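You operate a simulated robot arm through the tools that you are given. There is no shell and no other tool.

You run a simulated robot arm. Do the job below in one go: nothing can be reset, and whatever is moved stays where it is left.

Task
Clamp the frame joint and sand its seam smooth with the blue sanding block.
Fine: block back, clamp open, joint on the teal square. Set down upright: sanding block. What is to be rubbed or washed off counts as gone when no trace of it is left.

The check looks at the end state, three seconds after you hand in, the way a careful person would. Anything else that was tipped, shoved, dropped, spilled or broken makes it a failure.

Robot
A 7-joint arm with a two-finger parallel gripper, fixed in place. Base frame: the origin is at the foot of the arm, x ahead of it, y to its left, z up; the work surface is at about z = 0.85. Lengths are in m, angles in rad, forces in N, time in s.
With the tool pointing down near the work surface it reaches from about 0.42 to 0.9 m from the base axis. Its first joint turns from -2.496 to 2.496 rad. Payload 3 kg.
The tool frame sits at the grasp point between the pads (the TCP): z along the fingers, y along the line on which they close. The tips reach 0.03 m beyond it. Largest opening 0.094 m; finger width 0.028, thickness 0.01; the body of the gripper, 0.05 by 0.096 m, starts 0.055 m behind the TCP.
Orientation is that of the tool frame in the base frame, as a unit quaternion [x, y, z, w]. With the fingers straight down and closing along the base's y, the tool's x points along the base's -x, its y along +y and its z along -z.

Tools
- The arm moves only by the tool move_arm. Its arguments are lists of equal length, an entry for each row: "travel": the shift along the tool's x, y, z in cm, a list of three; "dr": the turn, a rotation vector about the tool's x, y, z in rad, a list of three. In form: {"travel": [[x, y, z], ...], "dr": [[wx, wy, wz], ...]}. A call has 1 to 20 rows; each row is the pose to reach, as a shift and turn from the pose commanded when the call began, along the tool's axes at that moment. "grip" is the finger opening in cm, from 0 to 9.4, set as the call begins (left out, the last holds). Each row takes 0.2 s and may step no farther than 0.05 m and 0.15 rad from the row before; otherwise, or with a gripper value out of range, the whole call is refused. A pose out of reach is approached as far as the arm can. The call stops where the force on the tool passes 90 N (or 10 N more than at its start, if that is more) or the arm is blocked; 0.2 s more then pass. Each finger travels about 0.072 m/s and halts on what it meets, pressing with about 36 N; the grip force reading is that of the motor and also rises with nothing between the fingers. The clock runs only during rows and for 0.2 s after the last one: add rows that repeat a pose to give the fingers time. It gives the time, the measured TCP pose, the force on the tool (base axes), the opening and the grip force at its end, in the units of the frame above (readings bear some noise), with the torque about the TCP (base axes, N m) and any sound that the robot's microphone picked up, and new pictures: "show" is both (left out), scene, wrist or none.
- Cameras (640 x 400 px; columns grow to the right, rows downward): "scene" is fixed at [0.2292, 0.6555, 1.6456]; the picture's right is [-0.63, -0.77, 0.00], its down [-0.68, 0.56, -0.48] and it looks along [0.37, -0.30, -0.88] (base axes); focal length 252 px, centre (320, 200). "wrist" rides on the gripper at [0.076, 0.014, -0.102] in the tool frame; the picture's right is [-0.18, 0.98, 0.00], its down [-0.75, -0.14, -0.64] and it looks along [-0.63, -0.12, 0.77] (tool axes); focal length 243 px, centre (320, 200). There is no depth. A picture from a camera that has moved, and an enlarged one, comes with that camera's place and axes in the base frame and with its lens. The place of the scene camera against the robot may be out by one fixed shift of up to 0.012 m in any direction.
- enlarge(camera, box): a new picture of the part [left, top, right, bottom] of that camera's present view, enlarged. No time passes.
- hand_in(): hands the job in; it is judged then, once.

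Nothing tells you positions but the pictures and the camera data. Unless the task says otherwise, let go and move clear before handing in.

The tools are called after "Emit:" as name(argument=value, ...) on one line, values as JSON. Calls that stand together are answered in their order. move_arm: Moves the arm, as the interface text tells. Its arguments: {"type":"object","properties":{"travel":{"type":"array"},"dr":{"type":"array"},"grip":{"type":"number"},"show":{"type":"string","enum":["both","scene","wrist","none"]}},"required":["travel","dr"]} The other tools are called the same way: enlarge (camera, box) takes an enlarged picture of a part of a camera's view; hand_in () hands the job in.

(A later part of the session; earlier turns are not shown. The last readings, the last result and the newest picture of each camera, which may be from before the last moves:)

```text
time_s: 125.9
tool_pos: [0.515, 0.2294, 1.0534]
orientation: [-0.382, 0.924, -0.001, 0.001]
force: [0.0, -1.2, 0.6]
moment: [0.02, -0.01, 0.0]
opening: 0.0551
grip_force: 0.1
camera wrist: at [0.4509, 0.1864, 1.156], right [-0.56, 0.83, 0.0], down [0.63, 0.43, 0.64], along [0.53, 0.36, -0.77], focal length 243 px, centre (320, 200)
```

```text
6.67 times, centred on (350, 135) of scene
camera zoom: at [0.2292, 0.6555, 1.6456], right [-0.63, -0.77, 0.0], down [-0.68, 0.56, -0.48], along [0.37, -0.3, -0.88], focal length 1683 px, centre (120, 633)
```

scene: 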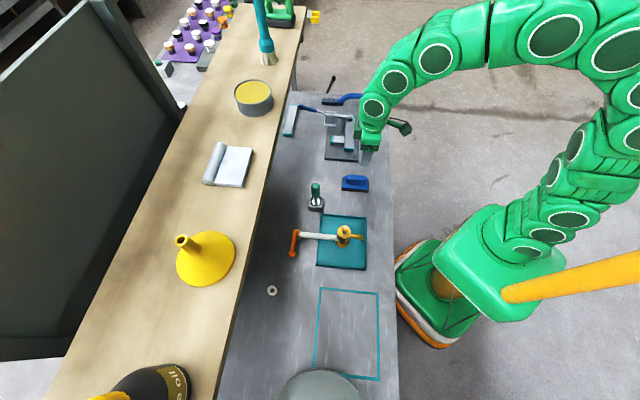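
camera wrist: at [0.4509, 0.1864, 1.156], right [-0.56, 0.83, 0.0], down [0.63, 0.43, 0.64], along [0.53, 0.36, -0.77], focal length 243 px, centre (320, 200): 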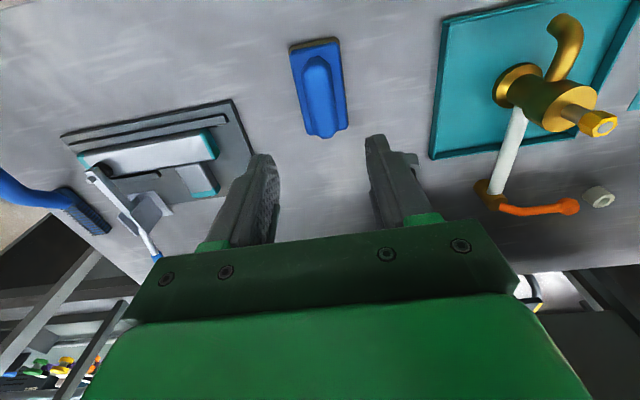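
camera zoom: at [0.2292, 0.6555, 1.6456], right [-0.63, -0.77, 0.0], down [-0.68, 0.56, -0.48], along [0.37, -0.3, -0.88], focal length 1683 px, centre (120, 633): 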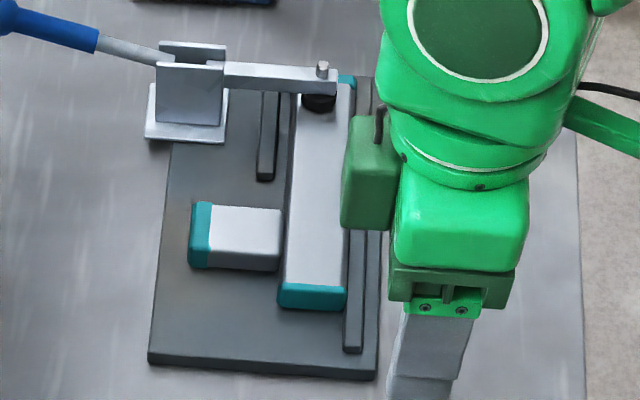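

The block is upright at its place and the bar shows no marks from the scene camera either. Next is opening the clamp: I'll move to the knob (about s = 0.503, w = 0.769, z = 0.931) with the tool tilted outward again.

Emit:
move_arm(travel=[[-2.2, -3.3, -0.7], [-4.5, -6.7, -0.7], [-6.7, -10, -0.7], [-9, -13.4, -0.7], [-11.2, -16.7, -0.7], [-13.5, -20, -0.7], [-15.7, -23.4, -0.7], [-18, -26.7, -0.7], [-20.2, -30.1, -0.7]], dr=[[0, 0, 0], [0, 0, 0], [0, 0, 0], [0, 0, 0], [0, 0, 0], [0, 0, 0], [0, -0.11, 0], [0, -0.23, 0], [0, -0.35, 0]], grip=6)

Emit:
enlarge(camera="scene", box=[290, 75, 370, 165])

```text
time_s: 127.9
tool_pos: [0.871, 0.1571, 1.0586]
orientation: [-0.378, 0.909, 0.066, 0.161]
force: [0.2, -0.8, -0.2]
moment: [-0.03, 0.01, -0.04]
opening: 0.0599
grip_force: 0.1
camera wrist: at [0.7848, 0.0922, 1.1279], right [-0.57, 0.82, 0.06], down [0.44, 0.25, 0.86], along [0.69, 0.52, -0.5], focal length 243 px, centre (320, 200)
```

scene: 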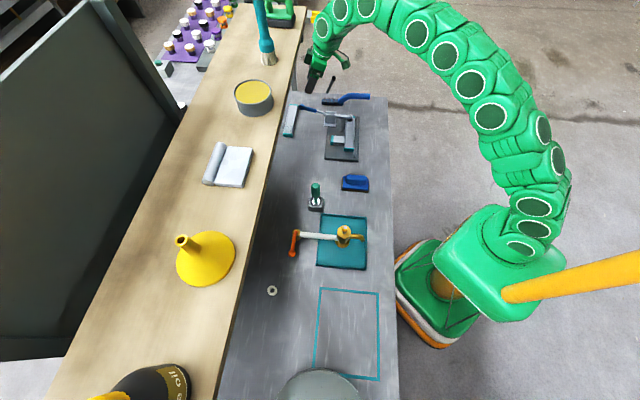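
wrist: 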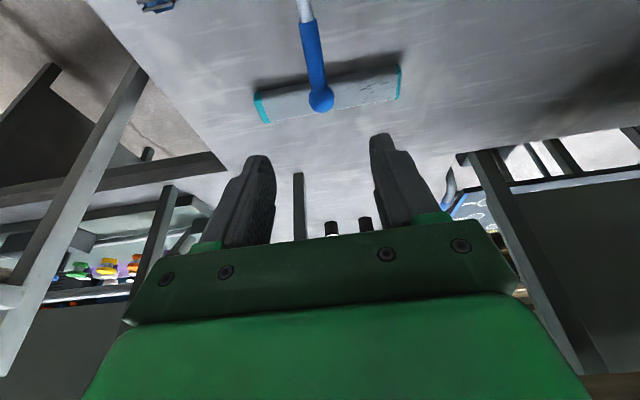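

```text
4.44 times, centred on (330, 120) of scene
camera zoom: at [0.2292, 0.6555, 1.6456], right [-0.63, -0.77, 0.0], down [-0.68, 0.56, -0.48], along [0.37, -0.3, -0.88], focal length 1122 px, centre (276, 556)
```

zoom: 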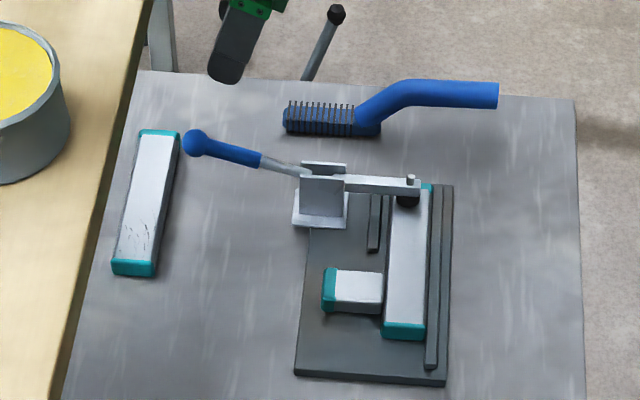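

The bar is clean and the knob is straight ahead along the tool axis. I'll approach along the tool axis and close on the knob.

Emit:
move_arm(travel=[[0.15, 0.05, 4.5], [0.3, 0.05, 9], [0.44, 0.05, 13.2]], dr=[[0, 0, 0], [0, 0, 0], [0, 0, 0]], show="wrist")

```text
time_s: 128.7
tool_pos: [0.8971, 0.1885, 0.9319]
orientation: [-0.377, 0.909, 0.066, 0.163]
force: [0.8, 0.0, 0.0]
moment: [0.01, 0.0, 0.01]
opening: 0.0602
grip_force: 0.0
camera wrist: at [0.8115, 0.1228, 1.0029], right [-0.57, 0.82, 0.06], down [0.44, 0.25, 0.86], along [0.69, 0.52, -0.5], focal length 243 px, centre (320, 200)
```

wrist: 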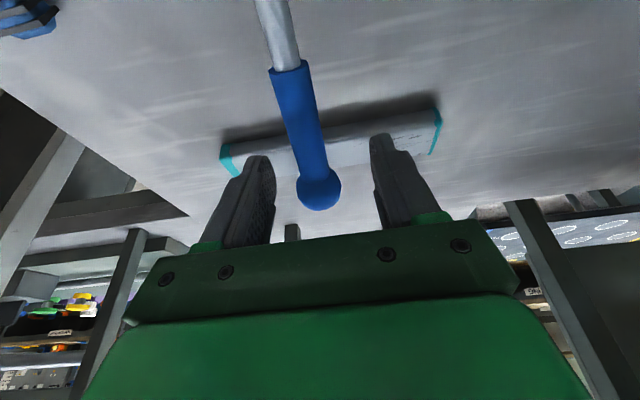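

Emit:
move_arm(travel=[[0, 0, 0], [0, 0, 0], [0, 0, 0]], dr=[[0, 0, 0], [0, 0, 0], [0, 0, 0]], grip=1.5, show="wrist")

```text
time_s: 129.5
tool_pos: [0.8969, 0.1866, 0.9333]
orientation: [-0.376, 0.91, 0.065, 0.162]
force: [15.2, -3.7, -1.6]
moment: [0.16, -0.16, -0.03]
opening: 0.0241
grip_force: 44.8
camera wrist: at [0.8117, 0.122, 1.0029], right [-0.57, 0.82, 0.06], down [0.44, 0.25, 0.86], along [0.69, 0.52, -0.5], focal length 243 px, centre (320, 200)
```

wrist: 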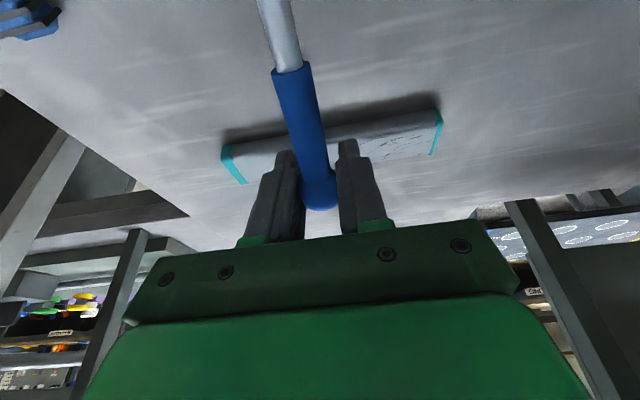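

The knob is held. I'll swing the handle back up along the arc (radius about 11 cm), first to about 50° to check the force.

Emit:
move_arm(travel=[[0.02, 0, -0.75], [0.02, 0, -1.46], [0.15, 0, -2.42], [0.36, 0, -3.37], [0.65, 0, -4.31]], dr=[[0, 0, 0], [0, 0, 0], [0, 0, 0], [0, 0, 0], [0, 0, 0]], show="wrist")

Emit:
enlarge(camera="scene", box=[290, 75, 370, 165])

```text
time_s: 130.7
tool_pos: [0.8825, 0.1726, 0.9721]
orientation: [-0.377, 0.91, 0.067, 0.16]
force: [8.6, -3.7, -11.0]
moment: [0.62, -0.66, -0.08]
opening: 0.0244
grip_force: 44.8
camera wrist: at [0.798, 0.108, 1.0421], right [-0.57, 0.82, 0.06], down [0.45, 0.25, 0.86], along [0.69, 0.52, -0.51], focal length 243 px, centre (320, 200)
```

wrist: 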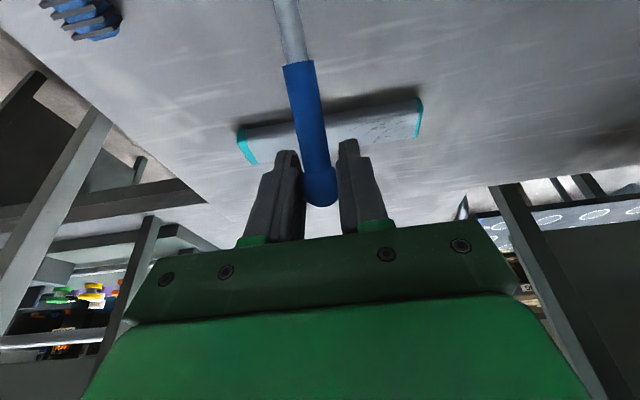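

```text
4.44 times, centred on (330, 120) of scene
camera zoom: at [0.2292, 0.6555, 1.6456], right [-0.63, -0.77, 0.0], down [-0.68, 0.56, -0.48], along [0.37, -0.3, -0.88], focal length 1122 px, centre (276, 556)
```

zoom: 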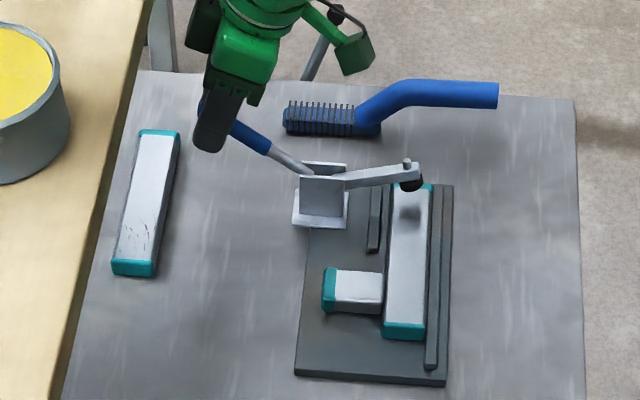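

It moves smoothly and the arm is lifting. I'll continue to the fully upright (open) position.

Emit:
move_arm(travel=[[0.38, 0, -0.88], [0.82, 0, -1.75], [1.34, 0, -2.57], [1.93, 0, -3.35], [2.59, 0, -4.07], [3.3, 0, -4.73], [4.07, 0, -5.31], [4.89, 0, -5.83], [5.76, 0, -6.29], [6.3, 0, -6.51], [6.65, 0, -6.66]], dr=[[0, 0.05, 0], [0, 0.1, 0], [0, 0.15, 0], [0, 0.2, 0], [0, 0.25, 0], [0, 0.3, 0], [0, 0.35, 0], [0, 0.35, 0], [0, 0.35, 0], [0, 0.35, 0], [0, 0.35, 0]])

Emit:
enlarge(camera="scene", box=[290, 75, 370, 165])

```text
time_s: 133.1
tool_pos: [0.8239, 0.1131, 1.0134]
orientation: [-0.382, 0.924, -0.001, 0.001]
force: [-0.2, 0.4, 0.3]
moment: [-0.02, -0.01, -0.04]
opening: 0.0153
grip_force: 0.1
camera wrist: at [0.7601, 0.0697, 1.115], right [-0.56, 0.83, 0.0], down [0.63, 0.43, 0.64], along [0.53, 0.36, -0.77], focal length 243 px, centre (320, 200)
```

scene: 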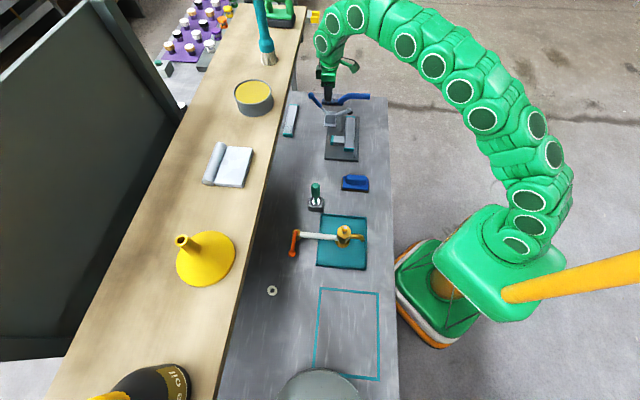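
wrist: 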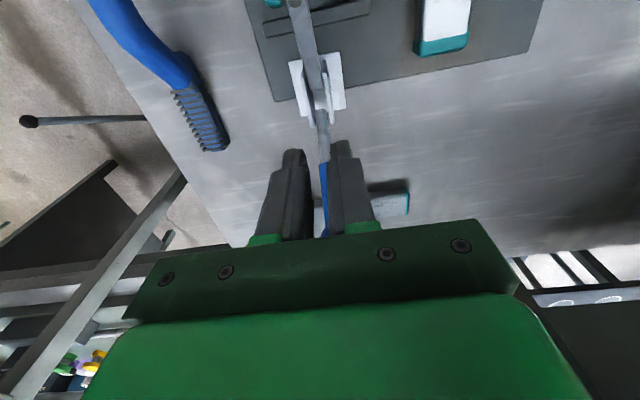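

```text
4.44 times, centred on (330, 120) of scene
camera zoom: at [0.2292, 0.6555, 1.6456], right [-0.63, -0.77, 0.0], down [-0.68, 0.56, -0.48], along [0.37, -0.3, -0.88], focal length 1122 px, centre (276, 556)
```

zoom: 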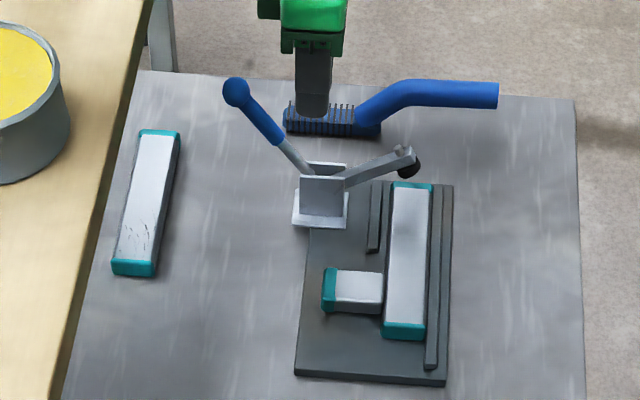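

The knob slipped out about halfway, and the handle rests at about 38° with the arm half raised. I'll open the fingers, regrip the knob a little deeper, and finish the swing.

Emit:
move_arm(travel=[[0, 0, -3.5], [0, 0, -7], [-3.5, 0, -7], [-6.9, 0, -7]], dr=[[0, 0, 0], [0, 0, 0], [0, 0, 0], [0, 0, 0]], grip=6, show="wrist")

```text
time_s: 134.1
tool_pos: [0.8452, 0.1368, 1.0835]
orientation: [-0.382, 0.924, -0.002, 0.001]
force: [0.0, -0.3, 0.2]
moment: [0.01, 0.03, -0.02]
opening: 0.0599
grip_force: 0.0
out of reach, approached as far as the arm can: row 4
camera wrist: at [0.782, 0.0938, 1.1859], right [-0.56, 0.83, 0.0], down [0.63, 0.43, 0.64], along [0.53, 0.36, -0.77], focal length 243 px, centre (320, 200)
```

wrist: 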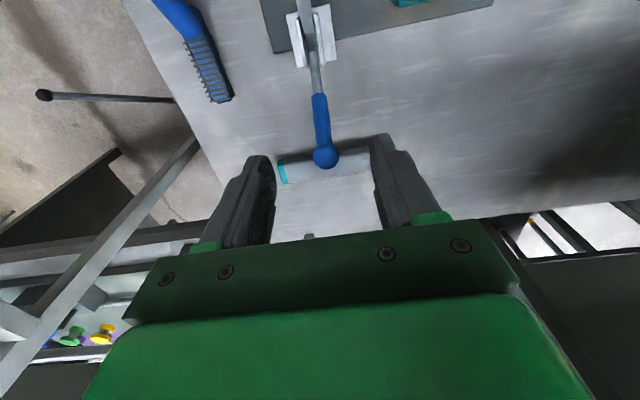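

The straight-down pose is just out of reach here, so I'll tilt the fingers outward while lowering, then read where I am.

Emit:
move_arm(travel=[[0, 0, 0.8], [0, 0, 1.6], [0, 0, 2.4]], dr=[[0, -0.1, 0], [0, -0.2, 0], [0, -0.3, 0]], show="wrist")

```text
time_s: 134.9
tool_pos: [0.8475, 0.1375, 1.0593]
orientation: [-0.378, 0.914, 0.057, 0.14]
force: [0.5, -0.2, -0.1]
moment: [0.01, -0.01, -0.02]
opening: 0.06
grip_force: 0.0
camera wrist: at [0.7648, 0.0749, 1.1339], right [-0.57, 0.82, 0.05], down [0.47, 0.28, 0.84], along [0.67, 0.5, -0.54], focal length 243 px, centre (320, 200)
```

wrist: 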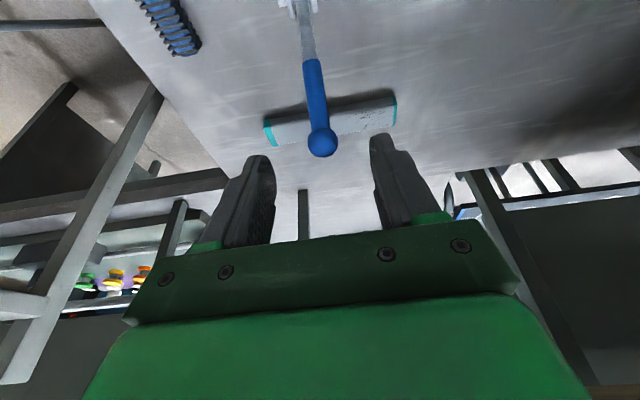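

Emit:
move_arm(travel=[[-0.6, -0.05, 4], [-1.2, -0.1, 8.1]], dr=[[0, 0, 0], [0, 0, 0]], show="wrist")

```text
time_s: 135.5
tool_pos: [0.8756, 0.1615, 0.9836]
orientation: [-0.378, 0.914, 0.056, 0.14]
force: [-0.4, 0.1, 0.9]
moment: [-0.04, 0.0, -0.01]
opening: 0.0603
grip_force: 0.0
camera wrist: at [0.7924, 0.0991, 1.06], right [-0.57, 0.82, 0.05], down [0.47, 0.28, 0.84], along [0.67, 0.5, -0.54], focal length 243 px, centre (320, 200)
```

wrist: 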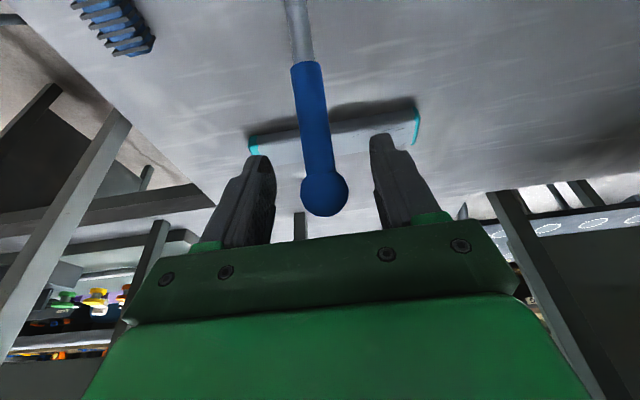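

Emit:
move_arm(travel=[[0, 0, 0], [0, 0, 0], [0, 0, 0]], dr=[[0, 0, 0], [0, 0, 0], [0, 0, 0]], grip=1.5, show="none")

```text
time_s: 136.3
tool_pos: [0.873, 0.1638, 0.9852]
orientation: [-0.379, 0.913, 0.058, 0.138]
force: [-18.4, 18.6, -3.3]
moment: [-0.1, -0.11, -0.08]
opening: 0.0238
grip_force: 45.0
```

Emit:
move_arm(travel=[[0.5, 0.12, -0.65], [1.04, 0.12, -1.29], [1.73, 0.12, -1.98], [2.5, 0.12, -2.61]], dr=[[0, 0, 0], [0, 0, 0], [0, 0, 0], [0, 0, 0]], show="wrist")

Emit:
enlarge(camera="scene", box=[290, 75, 370, 165])

```text
time_s: 137.3
tool_pos: [0.8521, 0.1409, 1.0034]
orientation: [-0.378, 0.914, 0.056, 0.138]
force: [-7.0, 21.9, -3.9]
moment: [0.67, -0.79, 0.01]
opening: 0.0239
grip_force: 45.1
camera wrist: at [0.768, 0.0779, 1.0782], right [-0.57, 0.82, 0.05], down [0.47, 0.28, 0.84], along [0.67, 0.5, -0.55], focal length 243 px, centre (320, 200)
```

wrist: 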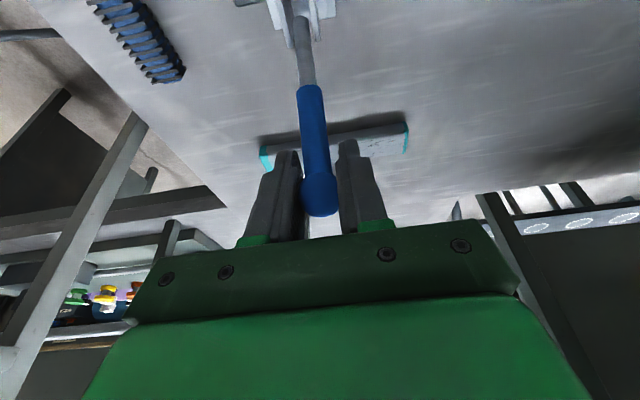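

```text
4.44 times, centred on (330, 120) of scene
camera zoom: at [0.2292, 0.6555, 1.6456], right [-0.63, -0.77, 0.0], down [-0.68, 0.56, -0.48], along [0.37, -0.3, -0.88], focal length 1122 px, centre (276, 556)
```

zoom: 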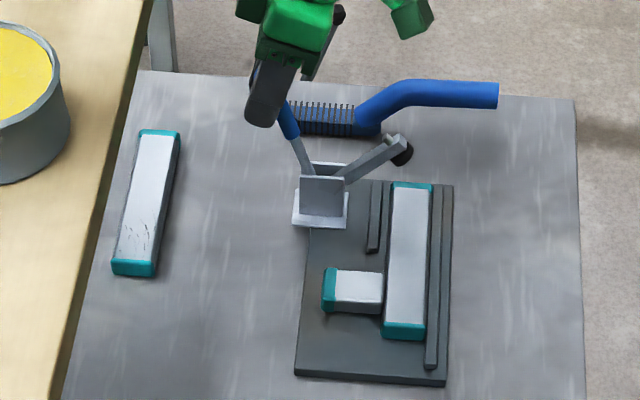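

Emit:
move_arm(travel=[[0.4, 0.08, -0.28], [0.81, 0.08, -0.56], [1.23, 0.08, -0.82], [1.66, 0.08, -1.06], [2.1, 0.08, -1.27], [2.56, 0.08, -1.46], [3.1, 0.08, -1.65], [3.45, 0.08, -1.78]], dr=[[0, 0, 0], [0, 0, 0], [0, 0, 0], [0, 0, 0], [0, 0, 0], [0, 0, 0], [0, 0, 0], [0, 0, 0]], show="wrist")

Emit:
enlarge(camera="scene", box=[290, 75, 370, 165])

```text
time_s: 139.1
tool_pos: [0.8233, 0.1142, 1.0101]
orientation: [-0.377, 0.914, 0.056, 0.14]
force: [18.9, -4.2, 10.9]
moment: [0.82, -0.68, -0.03]
opening: 0.024
grip_force: 45.3
camera wrist: at [0.7408, 0.0512, 1.0849], right [-0.57, 0.82, 0.05], down [0.47, 0.28, 0.84], along [0.67, 0.5, -0.54], focal length 243 px, centre (320, 200)
```

wrist: 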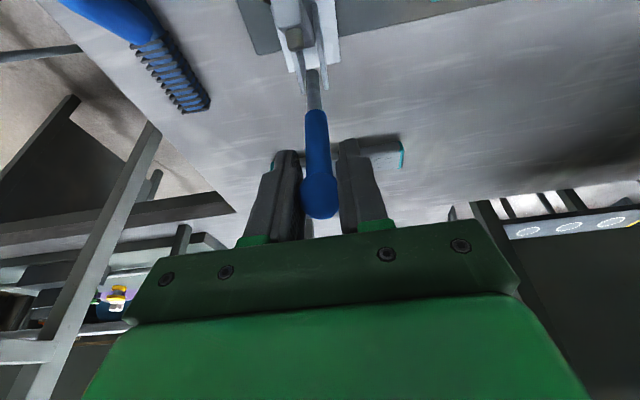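

```text
4.44 times, centred on (330, 120) of scene
camera zoom: at [0.2292, 0.6555, 1.6456], right [-0.63, -0.77, 0.0], down [-0.68, 0.56, -0.48], along [0.37, -0.3, -0.88], focal length 1122 px, centre (276, 556)
```

zoom: 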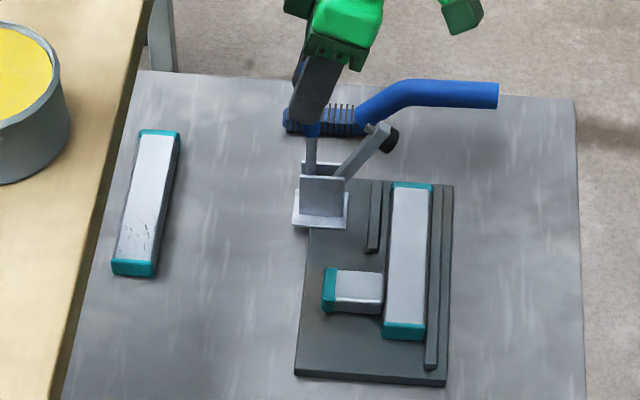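

The handle is nearly upright and the arm is raised. I'll push the last couple of mm to its stop, then release.

Emit:
move_arm(travel=[[0.15, 0, -0.03], [0.3, 0, -0.06]], dr=[[0, 0, 0], [0, 0, 0]], show="none")

Emit:
enlarge(camera="scene", box=[312, 82, 362, 132])

```text
time_s: 139.7
tool_pos: [0.8213, 0.1122, 1.0096]
orientation: [-0.378, 0.914, 0.056, 0.139]
force: [31.0, 0.5, 9.3]
moment: [0.93, -0.72, -0.01]
opening: 0.0243
grip_force: 45.0
```

```text
8.00 times, centred on (337, 107) of scene
camera zoom: at [0.2292, 0.6555, 1.6456], right [-0.63, -0.77, 0.0], down [-0.68, 0.56, -0.48], along [0.37, -0.3, -0.88], focal length 2019 px, centre (184, 944)
```

zoom: 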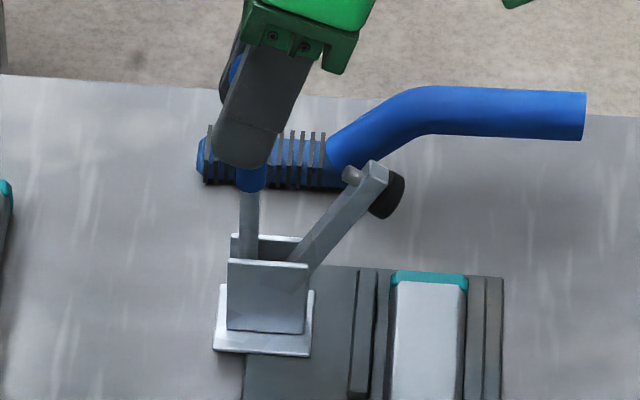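

The clamp matches its original open pose. I'll release the knob and rise straight up.

Emit:
move_arm(travel=[[0, 0, 0], [0, 0, 0], [0, 0, 0]], dr=[[0, 0, 0], [0, 0, 0], [0, 0, 0]], grip=6, show="none")

Emit:
move_arm(travel=[[-0.9, 0, -2.9], [-1.8, 0, -5.8], [-2.9, 0, -9.5], [-3.2, 0, -11]], dr=[[0, 0, 0], [0, 0, 0], [0, 0.14, 0], [0, 0.28, 0]])

Emit:
enlarge(camera="scene", box=[290, 75, 380, 165])

```text
time_s: 140.5
tool_pos: [0.8215, 0.1123, 1.0087]
orientation: [-0.378, 0.914, 0.056, 0.138]
force: [0.4, 0.6, 0.5]
moment: [0.02, 0.01, 0.01]
opening: 0.06
grip_force: 0.1
```

```text
time_s: 141.5
tool_pos: [0.8203, 0.1113, 1.1242]
orientation: [-0.382, 0.924, 0.003, 0.009]
force: [-0.8, -1.0, 0.2]
moment: [0.02, -0.02, 0.0]
opening: 0.0601
grip_force: 0.1
camera wrist: at [0.7547, 0.0666, 1.2256], right [-0.56, 0.83, 0.0], down [0.62, 0.42, 0.66], along [0.54, 0.37, -0.75], focal length 243 px, centre (320, 200)
```

scene: 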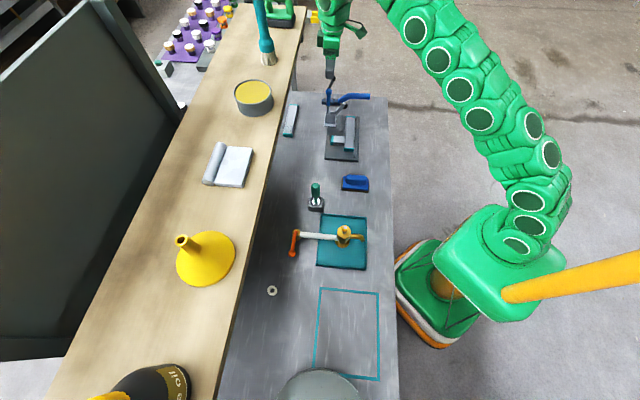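
wrist: 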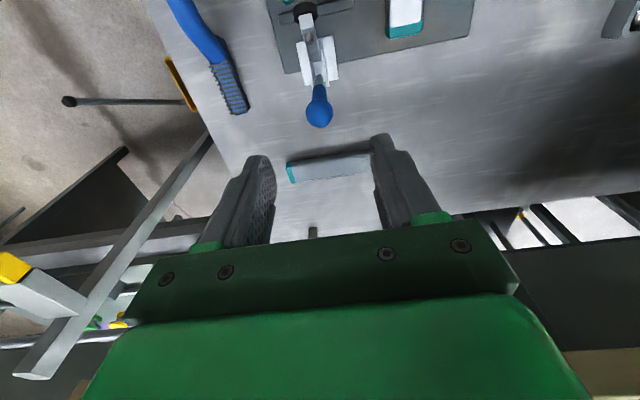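

```text
4.44 times, centred on (335, 120) of scene
camera zoom: at [0.2292, 0.6555, 1.6456], right [-0.63, -0.77, 0.0], down [-0.68, 0.56, -0.48], along [0.37, -0.3, -0.88], focal length 1122 px, centre (253, 556)
```

zoom: 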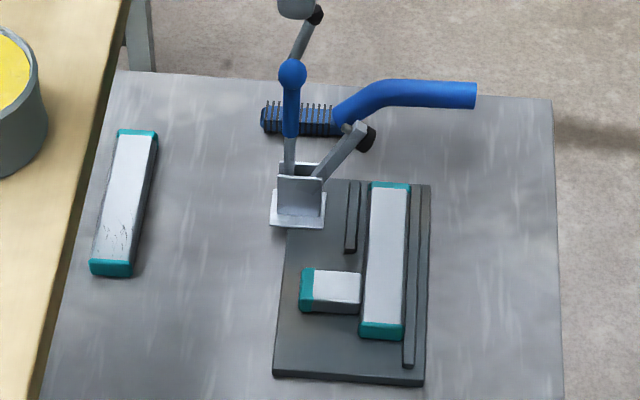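

The clamp is fully open and stands as it did at the start. Next I'll hover over the joint's short stub, which is free on both sides, to line up a grip for carrying the joint.

Emit:
move_arm(travel=[[1.8, 3.7, 0], [3.6, 7.5, 0], [5.4, 11.2, 0], [5.4, 11.2, 4], [5.4, 11.2, 8]], dr=[[0, 0.019, 0], [0, 0.019, 0], [0, 0.019, 0], [0, 0.019, 0], [0, 0.019, 0]])

Emit:
enlarge(camera="wrist", box=[170, 0, 430, 180])

```text
time_s: 142.7
tool_pos: [0.702, 0.1538, 1.0427]
orientation: [-0.383, 0.924, 0.0, 0.001]
force: [-0.3, 0.7, 0.2]
moment: [-0.03, -0.01, -0.04]
opening: 0.0599
grip_force: 0.0
camera wrist: at [0.6382, 0.1101, 1.1453], right [-0.56, 0.83, 0.0], down [0.63, 0.43, 0.64], along [0.53, 0.36, -0.77], focal length 243 px, centre (320, 200)
```

scene: 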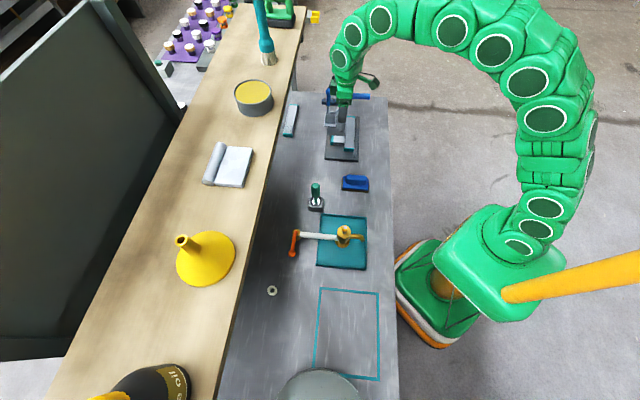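
wrist: 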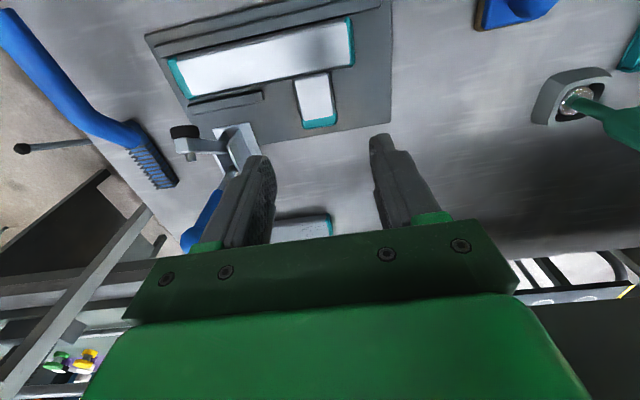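

```text
2.22 times, centred on (300, 90) of wrist
camera zoom: at [0.6382, 0.1101, 1.1453], right [-0.56, 0.83, 0.0], down [0.63, 0.43, 0.64], along [0.53, 0.36, -0.77], focal length 539 px, centre (364, 444)
```

zoom: 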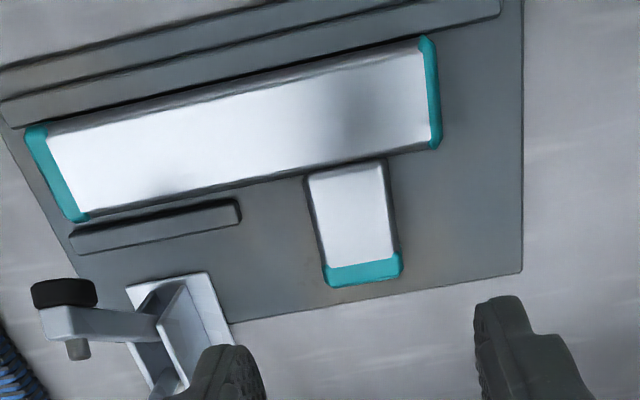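

The stub spans s 0.374–0.411, w 0.587–0.639. I'll centre the fingers on it and lower in stages.

Emit:
move_arm(travel=[[0, -0.48, 4], [0, -0.48, 8], [0, -0.48, 11]], dr=[[0, 0, 0], [0, 0, 0], [0, 0, 0]], show="wrist")

Emit:
enlarge(camera="scene", box=[320, 85, 380, 165])

```text
time_s: 143.5
tool_pos: [0.7066, 0.1506, 0.9318]
orientation: [-0.382, 0.924, -0.001, 0.0]
force: [-0.4, 0.1, -0.2]
moment: [-0.01, -0.01, -0.03]
opening: 0.0599
grip_force: 0.0
camera wrist: at [0.6428, 0.1073, 1.0335], right [-0.56, 0.83, 0.0], down [0.63, 0.43, 0.64], along [0.53, 0.36, -0.77], focal length 243 px, centre (320, 200)
```

wrist: 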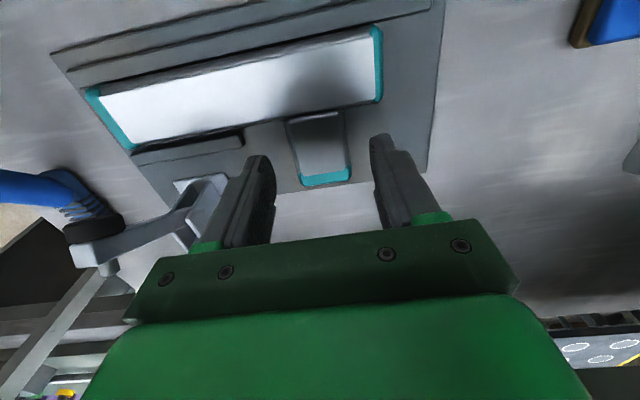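

```text
5.00 times, centred on (350, 125) of scene
camera zoom: at [0.2292, 0.6555, 1.6456], right [-0.63, -0.77, 0.0], down [-0.68, 0.56, -0.48], along [0.37, -0.3, -0.88], focal length 1262 px, centre (170, 575)
```

zoom: 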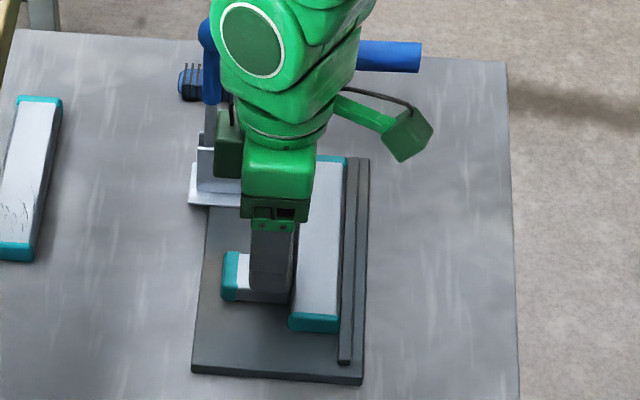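

Emit:
move_arm(travel=[[0, 0, 1.5], [0, 0, 3.0]], dr=[[0, 0, 0], [0, 0, 0]], show="wrist")

Emit:
enlarge(camera="scene", box=[325, 110, 365, 160])

```text
time_s: 144.1
tool_pos: [0.7063, 0.1515, 0.9024]
orientation: [-0.382, 0.924, -0.001, 0.002]
force: [0.4, 0.2, -0.4]
moment: [-0.01, 0.02, -0.05]
opening: 0.0599
grip_force: 0.1
camera wrist: at [0.6429, 0.1071, 1.0046], right [-0.56, 0.83, 0.0], down [0.63, 0.43, 0.64], along [0.53, 0.36, -0.77], focal length 243 px, centre (320, 200)
```

wrist: 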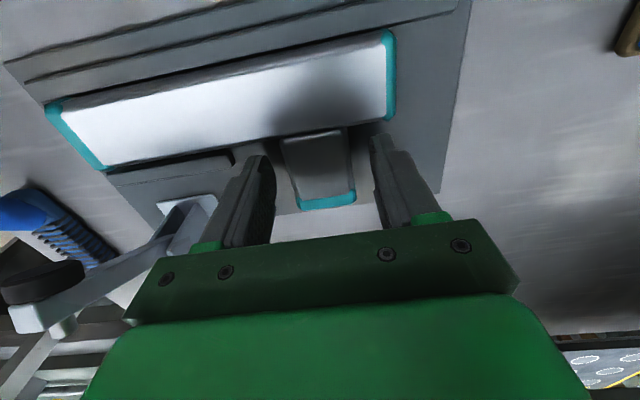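

```text
8.00 times, centred on (345, 135) of scene
camera zoom: at [0.2292, 0.6555, 1.6456], right [-0.63, -0.77, 0.0], down [-0.68, 0.56, -0.48], along [0.37, -0.3, -0.88], focal length 2019 px, centre (120, 720)
```

zoom: 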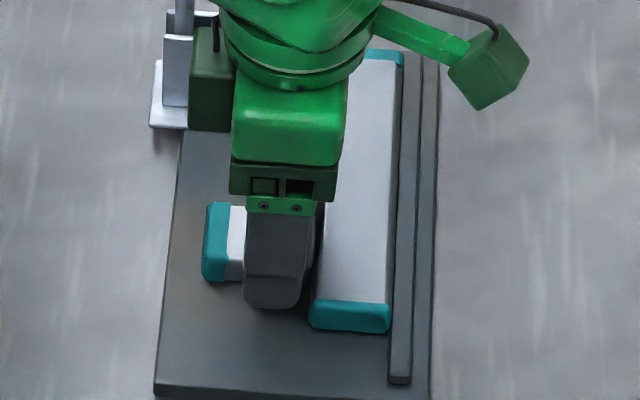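

Emit:
move_arm(travel=[[0, 0, 0.3], [0, 0, 0.55]], dr=[[0, 0, 0], [0, 0, 0]], show="none")

```text
time_s: 144.7
tool_pos: [0.7054, 0.1497, 0.8972]
orientation: [-0.383, 0.924, -0.002, 0.002]
force: [0.0, 1.1, 0.1]
moment: [0.03, 0.02, -0.04]
opening: 0.0599
grip_force: 0.0
```

Emit:
move_arm(travel=[[0, 0, 0.2]], dr=[[0, 0, 0]], show="none")

```text
time_s: 145.1
tool_pos: [0.7069, 0.1487, 0.8952]
orientation: [-0.383, 0.924, -0.001, 0.001]
force: [0.4, 0.5, 0.3]
moment: [0.01, -0.02, 0.02]
opening: 0.0601
grip_force: 0.1
```

Tips are near z = 0.865 with no contact. I'll close on the stub now.

Emit:
move_arm(travel=[[0, 0, 0], [0, 0, 0], [0, 0, 0]], dr=[[0, 0, 0], [0, 0, 0], [0, 0, 0]], grip=2, show="wrist")

```text
time_s: 145.9
tool_pos: [0.7074, 0.1508, 0.8943]
orientation: [-0.382, 0.924, 0.0, 0.001]
force: [-0.6, -0.8, 1.1]
moment: [-0.07, 0.04, 0.01]
opening: 0.0392
grip_force: 35.5
camera wrist: at [0.6435, 0.1057, 0.9973], right [-0.56, 0.83, 0.0], down [0.63, 0.43, 0.64], along [0.53, 0.36, -0.77], focal length 243 px, centre (320, 200)
```

wrist: 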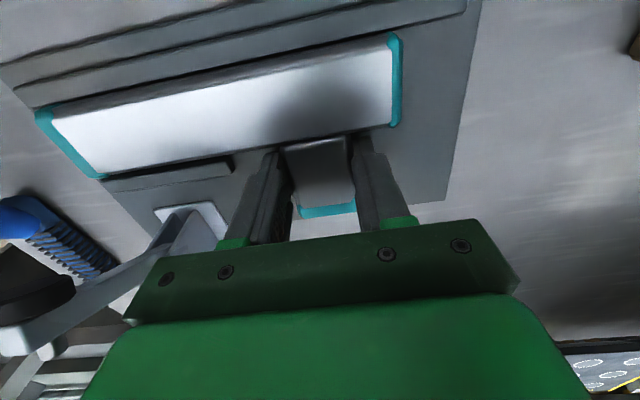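

The stub is held (3.9 cm). I'll lift a little and check that the whole joint comes up level.

Emit:
move_arm(travel=[[0, 0, -0.4], [0, 0, -0.8], [0, 0, -1.4], [0, 0, -2]], dr=[[0, 0, 0], [0, 0, 0], [0, 0, 0], [0, 0, 0]], show="wrist")

Emit:
enlarge(camera="scene", box=[320, 95, 375, 165])

```text
time_s: 146.9
tool_pos: [0.7056, 0.1482, 0.9148]
orientation: [-0.382, 0.924, -0.001, 0.0]
force: [0.3, 0.4, -1.2]
moment: [0.07, 0.01, 0.02]
opening: 0.0393
grip_force: 35.6
camera wrist: at [0.6429, 0.1053, 1.0169], right [-0.56, 0.83, 0.0], down [0.63, 0.43, 0.64], along [0.53, 0.36, -0.77], focal length 243 px, centre (320, 200)
```

wrist: 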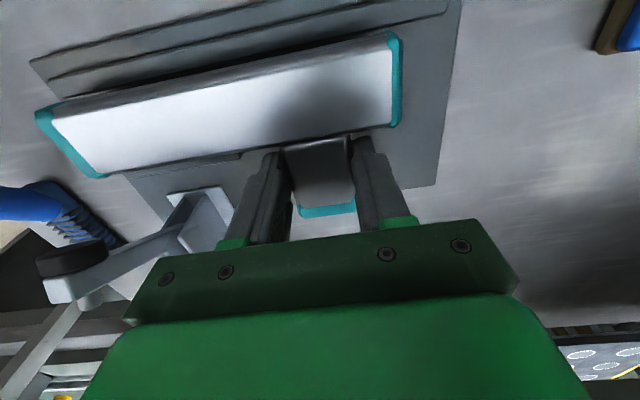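

```text
5.71 times, centred on (348, 130) of scene
camera zoom: at [0.2292, 0.6555, 1.6456], right [-0.63, -0.77, 0.0], down [-0.68, 0.56, -0.48], along [0.37, -0.3, -0.88], focal length 1442 px, centre (163, 600)
```

zoom: 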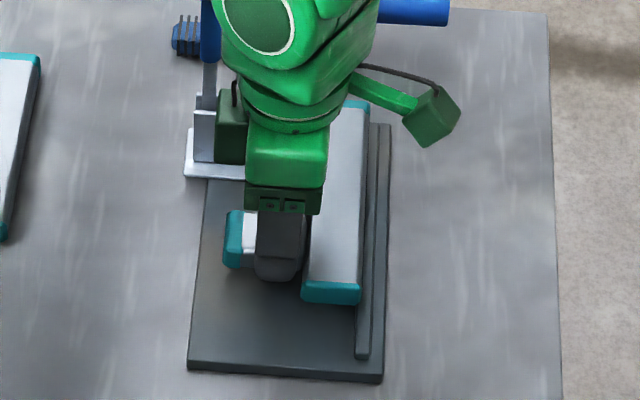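

The whole joint lifts as one piece and stays level (about 1.2 N). I'll first draw it back along the bench so it clears the raised clamp pad, then raise it.

Emit:
move_arm(travel=[[0, 2, 0], [0, 4, 0], [0, 6.5, -0.3], [0, 6.5, -4], [0, 6.5, -8], [0, 6.5, -12], [0, 6.5, -16], [0, 6.5, -20], [0, 6.5, -24]], dr=[[0, 0, 0], [0, 0, 0], [0, 0, 0], [0, 0, 0], [0, 0, 0], [0, 0, 0], [0, 0, 0], [0, 0, 0], [0, 0, 0]])

Emit:
enlarge(camera="scene", box=[230, 270, 410, 400])

```text
time_s: 148.9
tool_pos: [0.6595, 0.1958, 1.1552]
orientation: [-0.381, 0.924, -0.001, 0.001]
force: [0.9, -0.7, -1.8]
moment: [0.06, -0.03, 0.02]
opening: 0.0395
grip_force: 36.3
camera wrist: at [0.597, 0.1529, 1.2578], right [-0.56, 0.83, 0.0], down [0.63, 0.43, 0.64], along [0.53, 0.36, -0.77], focal length 243 px, centre (320, 200)
```

scene: 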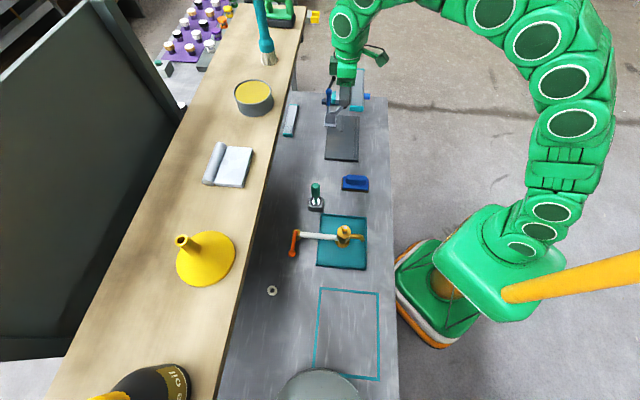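
wrist: 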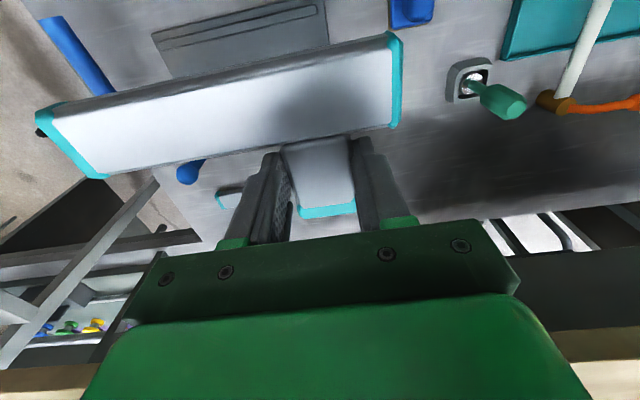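

```text
3.08 times, centred on (320, 335) of scene
camera zoom: at [0.2292, 0.6555, 1.6456], right [-0.63, -0.77, 0.0], down [-0.68, 0.56, -0.48], along [0.37, -0.3, -0.88], focal length 777 px, centre (320, -215)
```

zoom: 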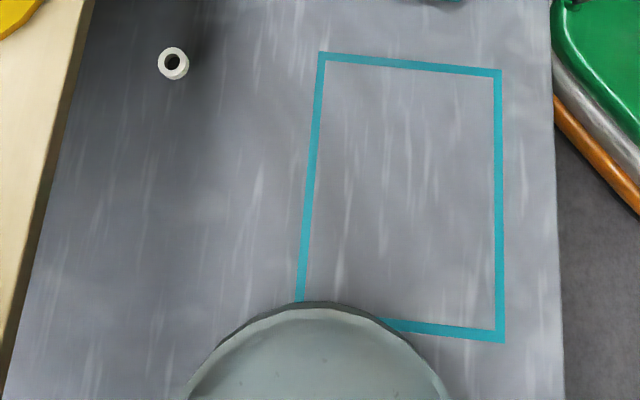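

The joint is raised and clear. I'll carry it high along the bench toward the teal outline and look at that area before setting it down.

Emit:
move_arm(travel=[[0.4, 4.6, 0], [0.8, 9.2, 0], [1.2, 13.8, 0], [1.6, 18.4, 0], [2, 23, 0], [2.4, 27.6, 0], [2.8, 32.2, 0], [3.2, 36.8, 0], [3.6, 41.4, 0], [4, 46, 0]], dr=[[0, 0, 0], [0, 0, 0], [0, 0, 0], [0, 0, 0], [0, 0, 0], [0, 0, 0], [0, 0, 0], [0, 0, 0], [0, 0, 0], [0, 0, 0]])

```text
time_s: 151.1
tool_pos: [0.3078, 0.4929, 1.1535]
orientation: [-0.383, 0.924, -0.001, 0.0]
force: [-0.4, 1.0, -1.3]
moment: [0.07, 0.01, -0.03]
opening: 0.0394
grip_force: 36.0
camera wrist: at [0.2439, 0.4498, 1.2557], right [-0.56, 0.83, 0.0], down [0.63, 0.43, 0.64], along [0.53, 0.36, -0.77], focal length 243 px, centre (320, 200)
```

scene: 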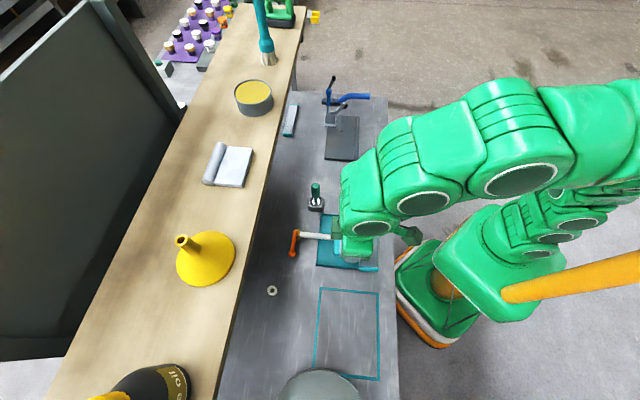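
wrist: 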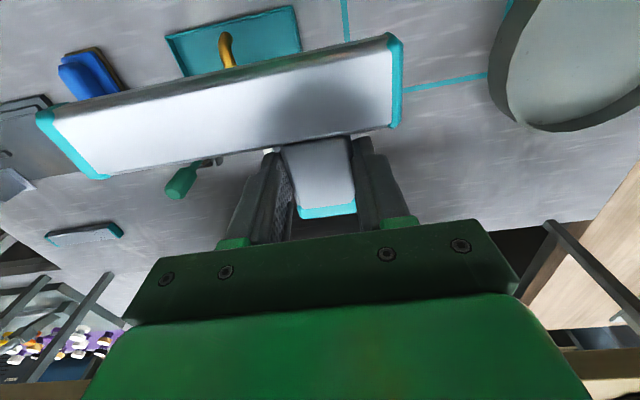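

I see a round dish standing just beyond the far edge of the outline (s < −0.38); the outline itself spans about s −0.386…−0.173, w 0.453…0.625. I'll set the joint at its middle, slightly away from the dish. First I move above it.

Emit:
move_arm(travel=[[0.3, 4.5, 0], [0.6, 9, 0], [1, 13.6, 0], [1.3, 18.2, 0]], dr=[[0, 0, 0], [0, 0, 0], [0, 0, 0], [0, 0, 0]])

Emit:
enlarge(camera="wrist", box=[220, 0, 640, 240])

```text
time_s: 152.1
tool_pos: [0.1703, 0.6136, 1.154]
orientation: [-0.382, 0.924, 0.0, 0.002]
force: [1.2, -1.2, -2.2]
moment: [0.05, 0.02, 0.0]
opening: 0.0394
grip_force: 36.0
camera wrist: at [0.1066, 0.5695, 1.2554], right [-0.56, 0.83, 0.0], down [0.63, 0.43, 0.64], along [0.53, 0.36, -0.76], focal length 243 px, centre (320, 200)
```

scene: 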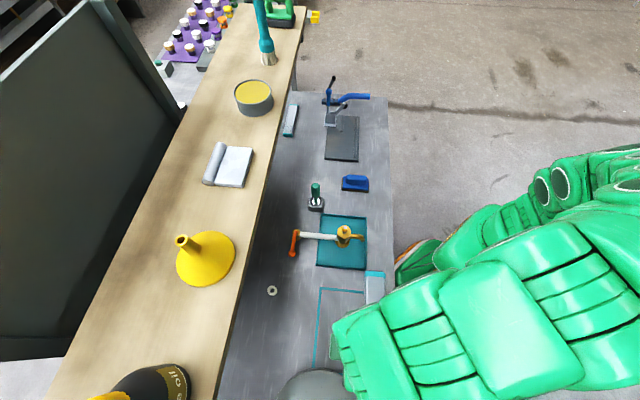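
wrist: 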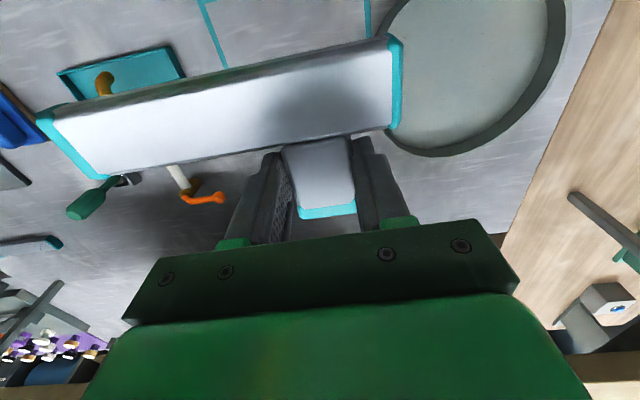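

```text
1.52 times, centred on (430, 120) of wrist
camera zoom: at [0.1066, 0.5695, 1.2554], right [-0.56, 0.83, 0.0], down [0.63, 0.43, 0.64], along [0.53, 0.36, -0.76], focal length 370 px, centre (152, 322)
```

zoom: 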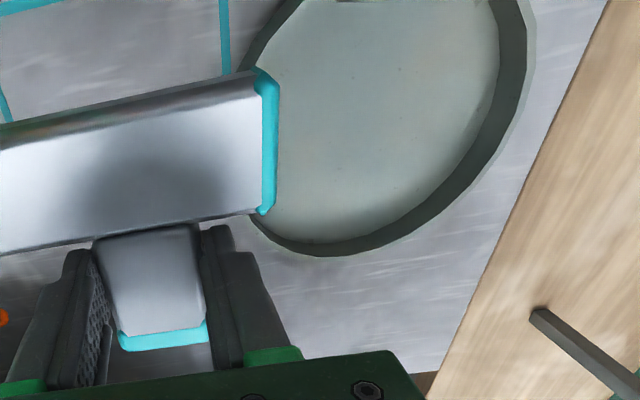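

The dish's nearest edge is about s = −0.383, so setting the joint with its near end at s ≈ −0.355 keeps it clear and inside the outline. I'll descend to just above the bench.

Emit:
move_arm(travel=[[0, -0.2, 4.5], [0, -0.2, 9], [0, -0.2, 13.5], [0, -0.2, 18], [0, -0.2, 21.5]], dr=[[0, 0, 0], [0, 0, 0], [0, 0, 0], [0, 0, 0], [0, 0, 0]])

Emit:
enlarge(camera="wrist", box=[20, 0, 440, 240])

Emit:
enlarge(camera="scene", box=[260, 250, 430, 400])

```text
time_s: 153.3
tool_pos: [0.1713, 0.6116, 0.9384]
orientation: [-0.382, 0.924, 0.0, 0.0]
force: [0.1, 0.0, -1.8]
moment: [0.08, 0.02, 0.02]
opening: 0.0392
grip_force: 36.5
camera wrist: at [0.1076, 0.5678, 1.0398], right [-0.56, 0.83, 0.0], down [0.63, 0.43, 0.64], along [0.53, 0.36, -0.77], focal length 243 px, centre (320, 200)
```

scene: 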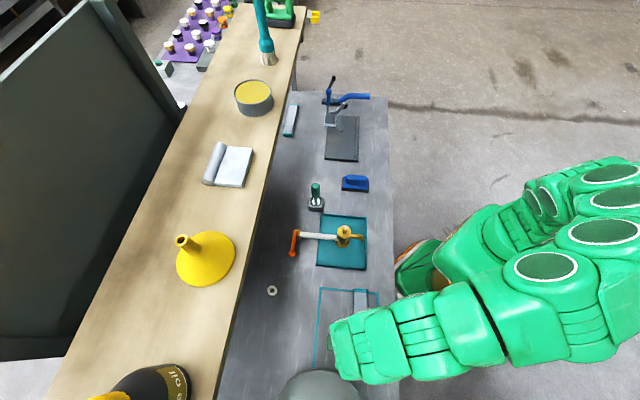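
wrist: 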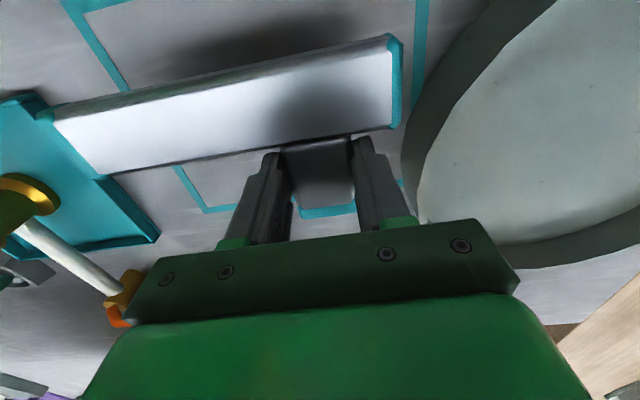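

```text
1.52 times, centred on (230, 120) of wrist
camera zoom: at [0.1076, 0.5678, 1.0398], right [-0.56, 0.83, 0.0], down [0.63, 0.43, 0.64], along [0.53, 0.36, -0.77], focal length 370 px, centre (457, 322)
```

zoom: 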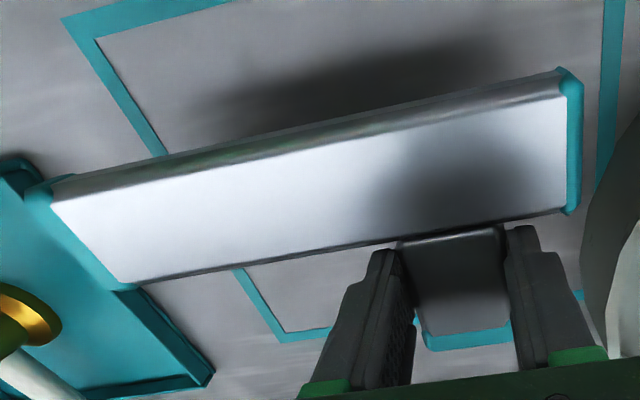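

```text
2.67 times, centred on (345, 325) of scene
camera zoom: at [0.2292, 0.6555, 1.6456], right [-0.63, -0.77, 0.0], down [-0.68, 0.56, -0.48], along [0.37, -0.3, -0.88], focal length 673 px, centre (253, -133)
```

zoom: 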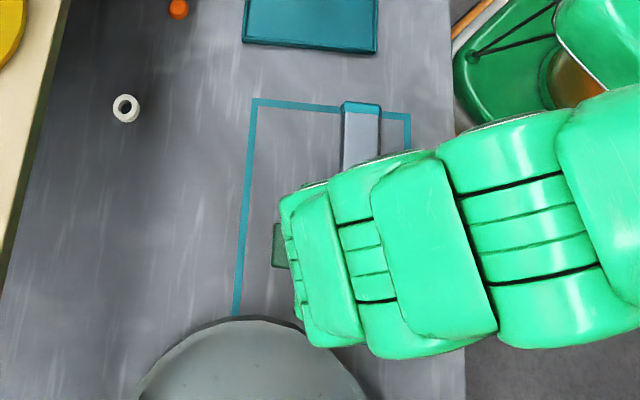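

The joint is positioned over the middle of the outline. I'll lower it slowly to the bench.

Emit:
move_arm(travel=[[0, 0, 2], [0, 0, 4], [0, 0, 4.6]], dr=[[0, 0, 0], [0, 0, 0], [0, 0, 0]], show="none")

```text
time_s: 154.1
tool_pos: [0.1709, 0.6111, 0.8928]
orientation: [-0.383, 0.924, 0.0, 0.001]
force: [0.6, -0.1, -0.8]
moment: [0.07, 0.0, 0.01]
opening: 0.0394
grip_force: 36.0
```

Emit:
move_arm(travel=[[0, 0, 0.2], [0, 0, 0.4]], dr=[[0, 0, 0], [0, 0, 0]], show="none")

```text
time_s: 154.7
tool_pos: [0.1701, 0.6123, 0.8874]
orientation: [-0.381, 0.925, -0.001, 0.001]
force: [1.2, 0.7, -0.7]
moment: [0.07, -0.02, 0.0]
opening: 0.0393
grip_force: 36.0
```

Emit:
move_arm(travel=[[0, 0, 0.15], [0, 0, 0.3]], dr=[[0, 0, 0], [0, 0, 0]], show="wrist")

```text
time_s: 155.3
tool_pos: [0.1712, 0.6111, 0.8853]
orientation: [-0.382, 0.924, 0.0, 0.002]
force: [0.6, -0.4, -0.5]
moment: [0.1, -0.02, -0.01]
opening: 0.0393
grip_force: 35.9
camera wrist: at [0.1078, 0.5679, 0.9879], right [-0.56, 0.83, 0.0], down [0.63, 0.43, 0.64], along [0.53, 0.36, -0.77], focal length 243 px, centre (320, 200)
```

wrist: 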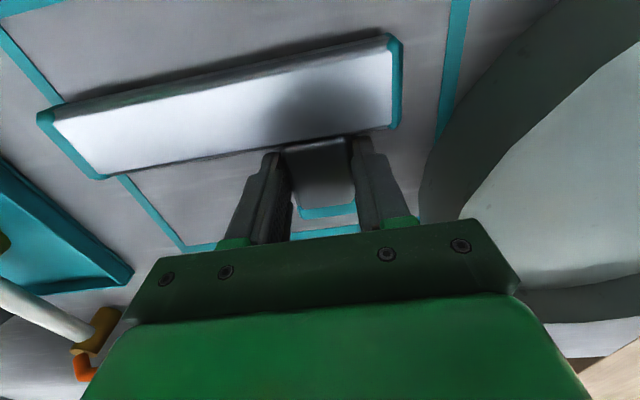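

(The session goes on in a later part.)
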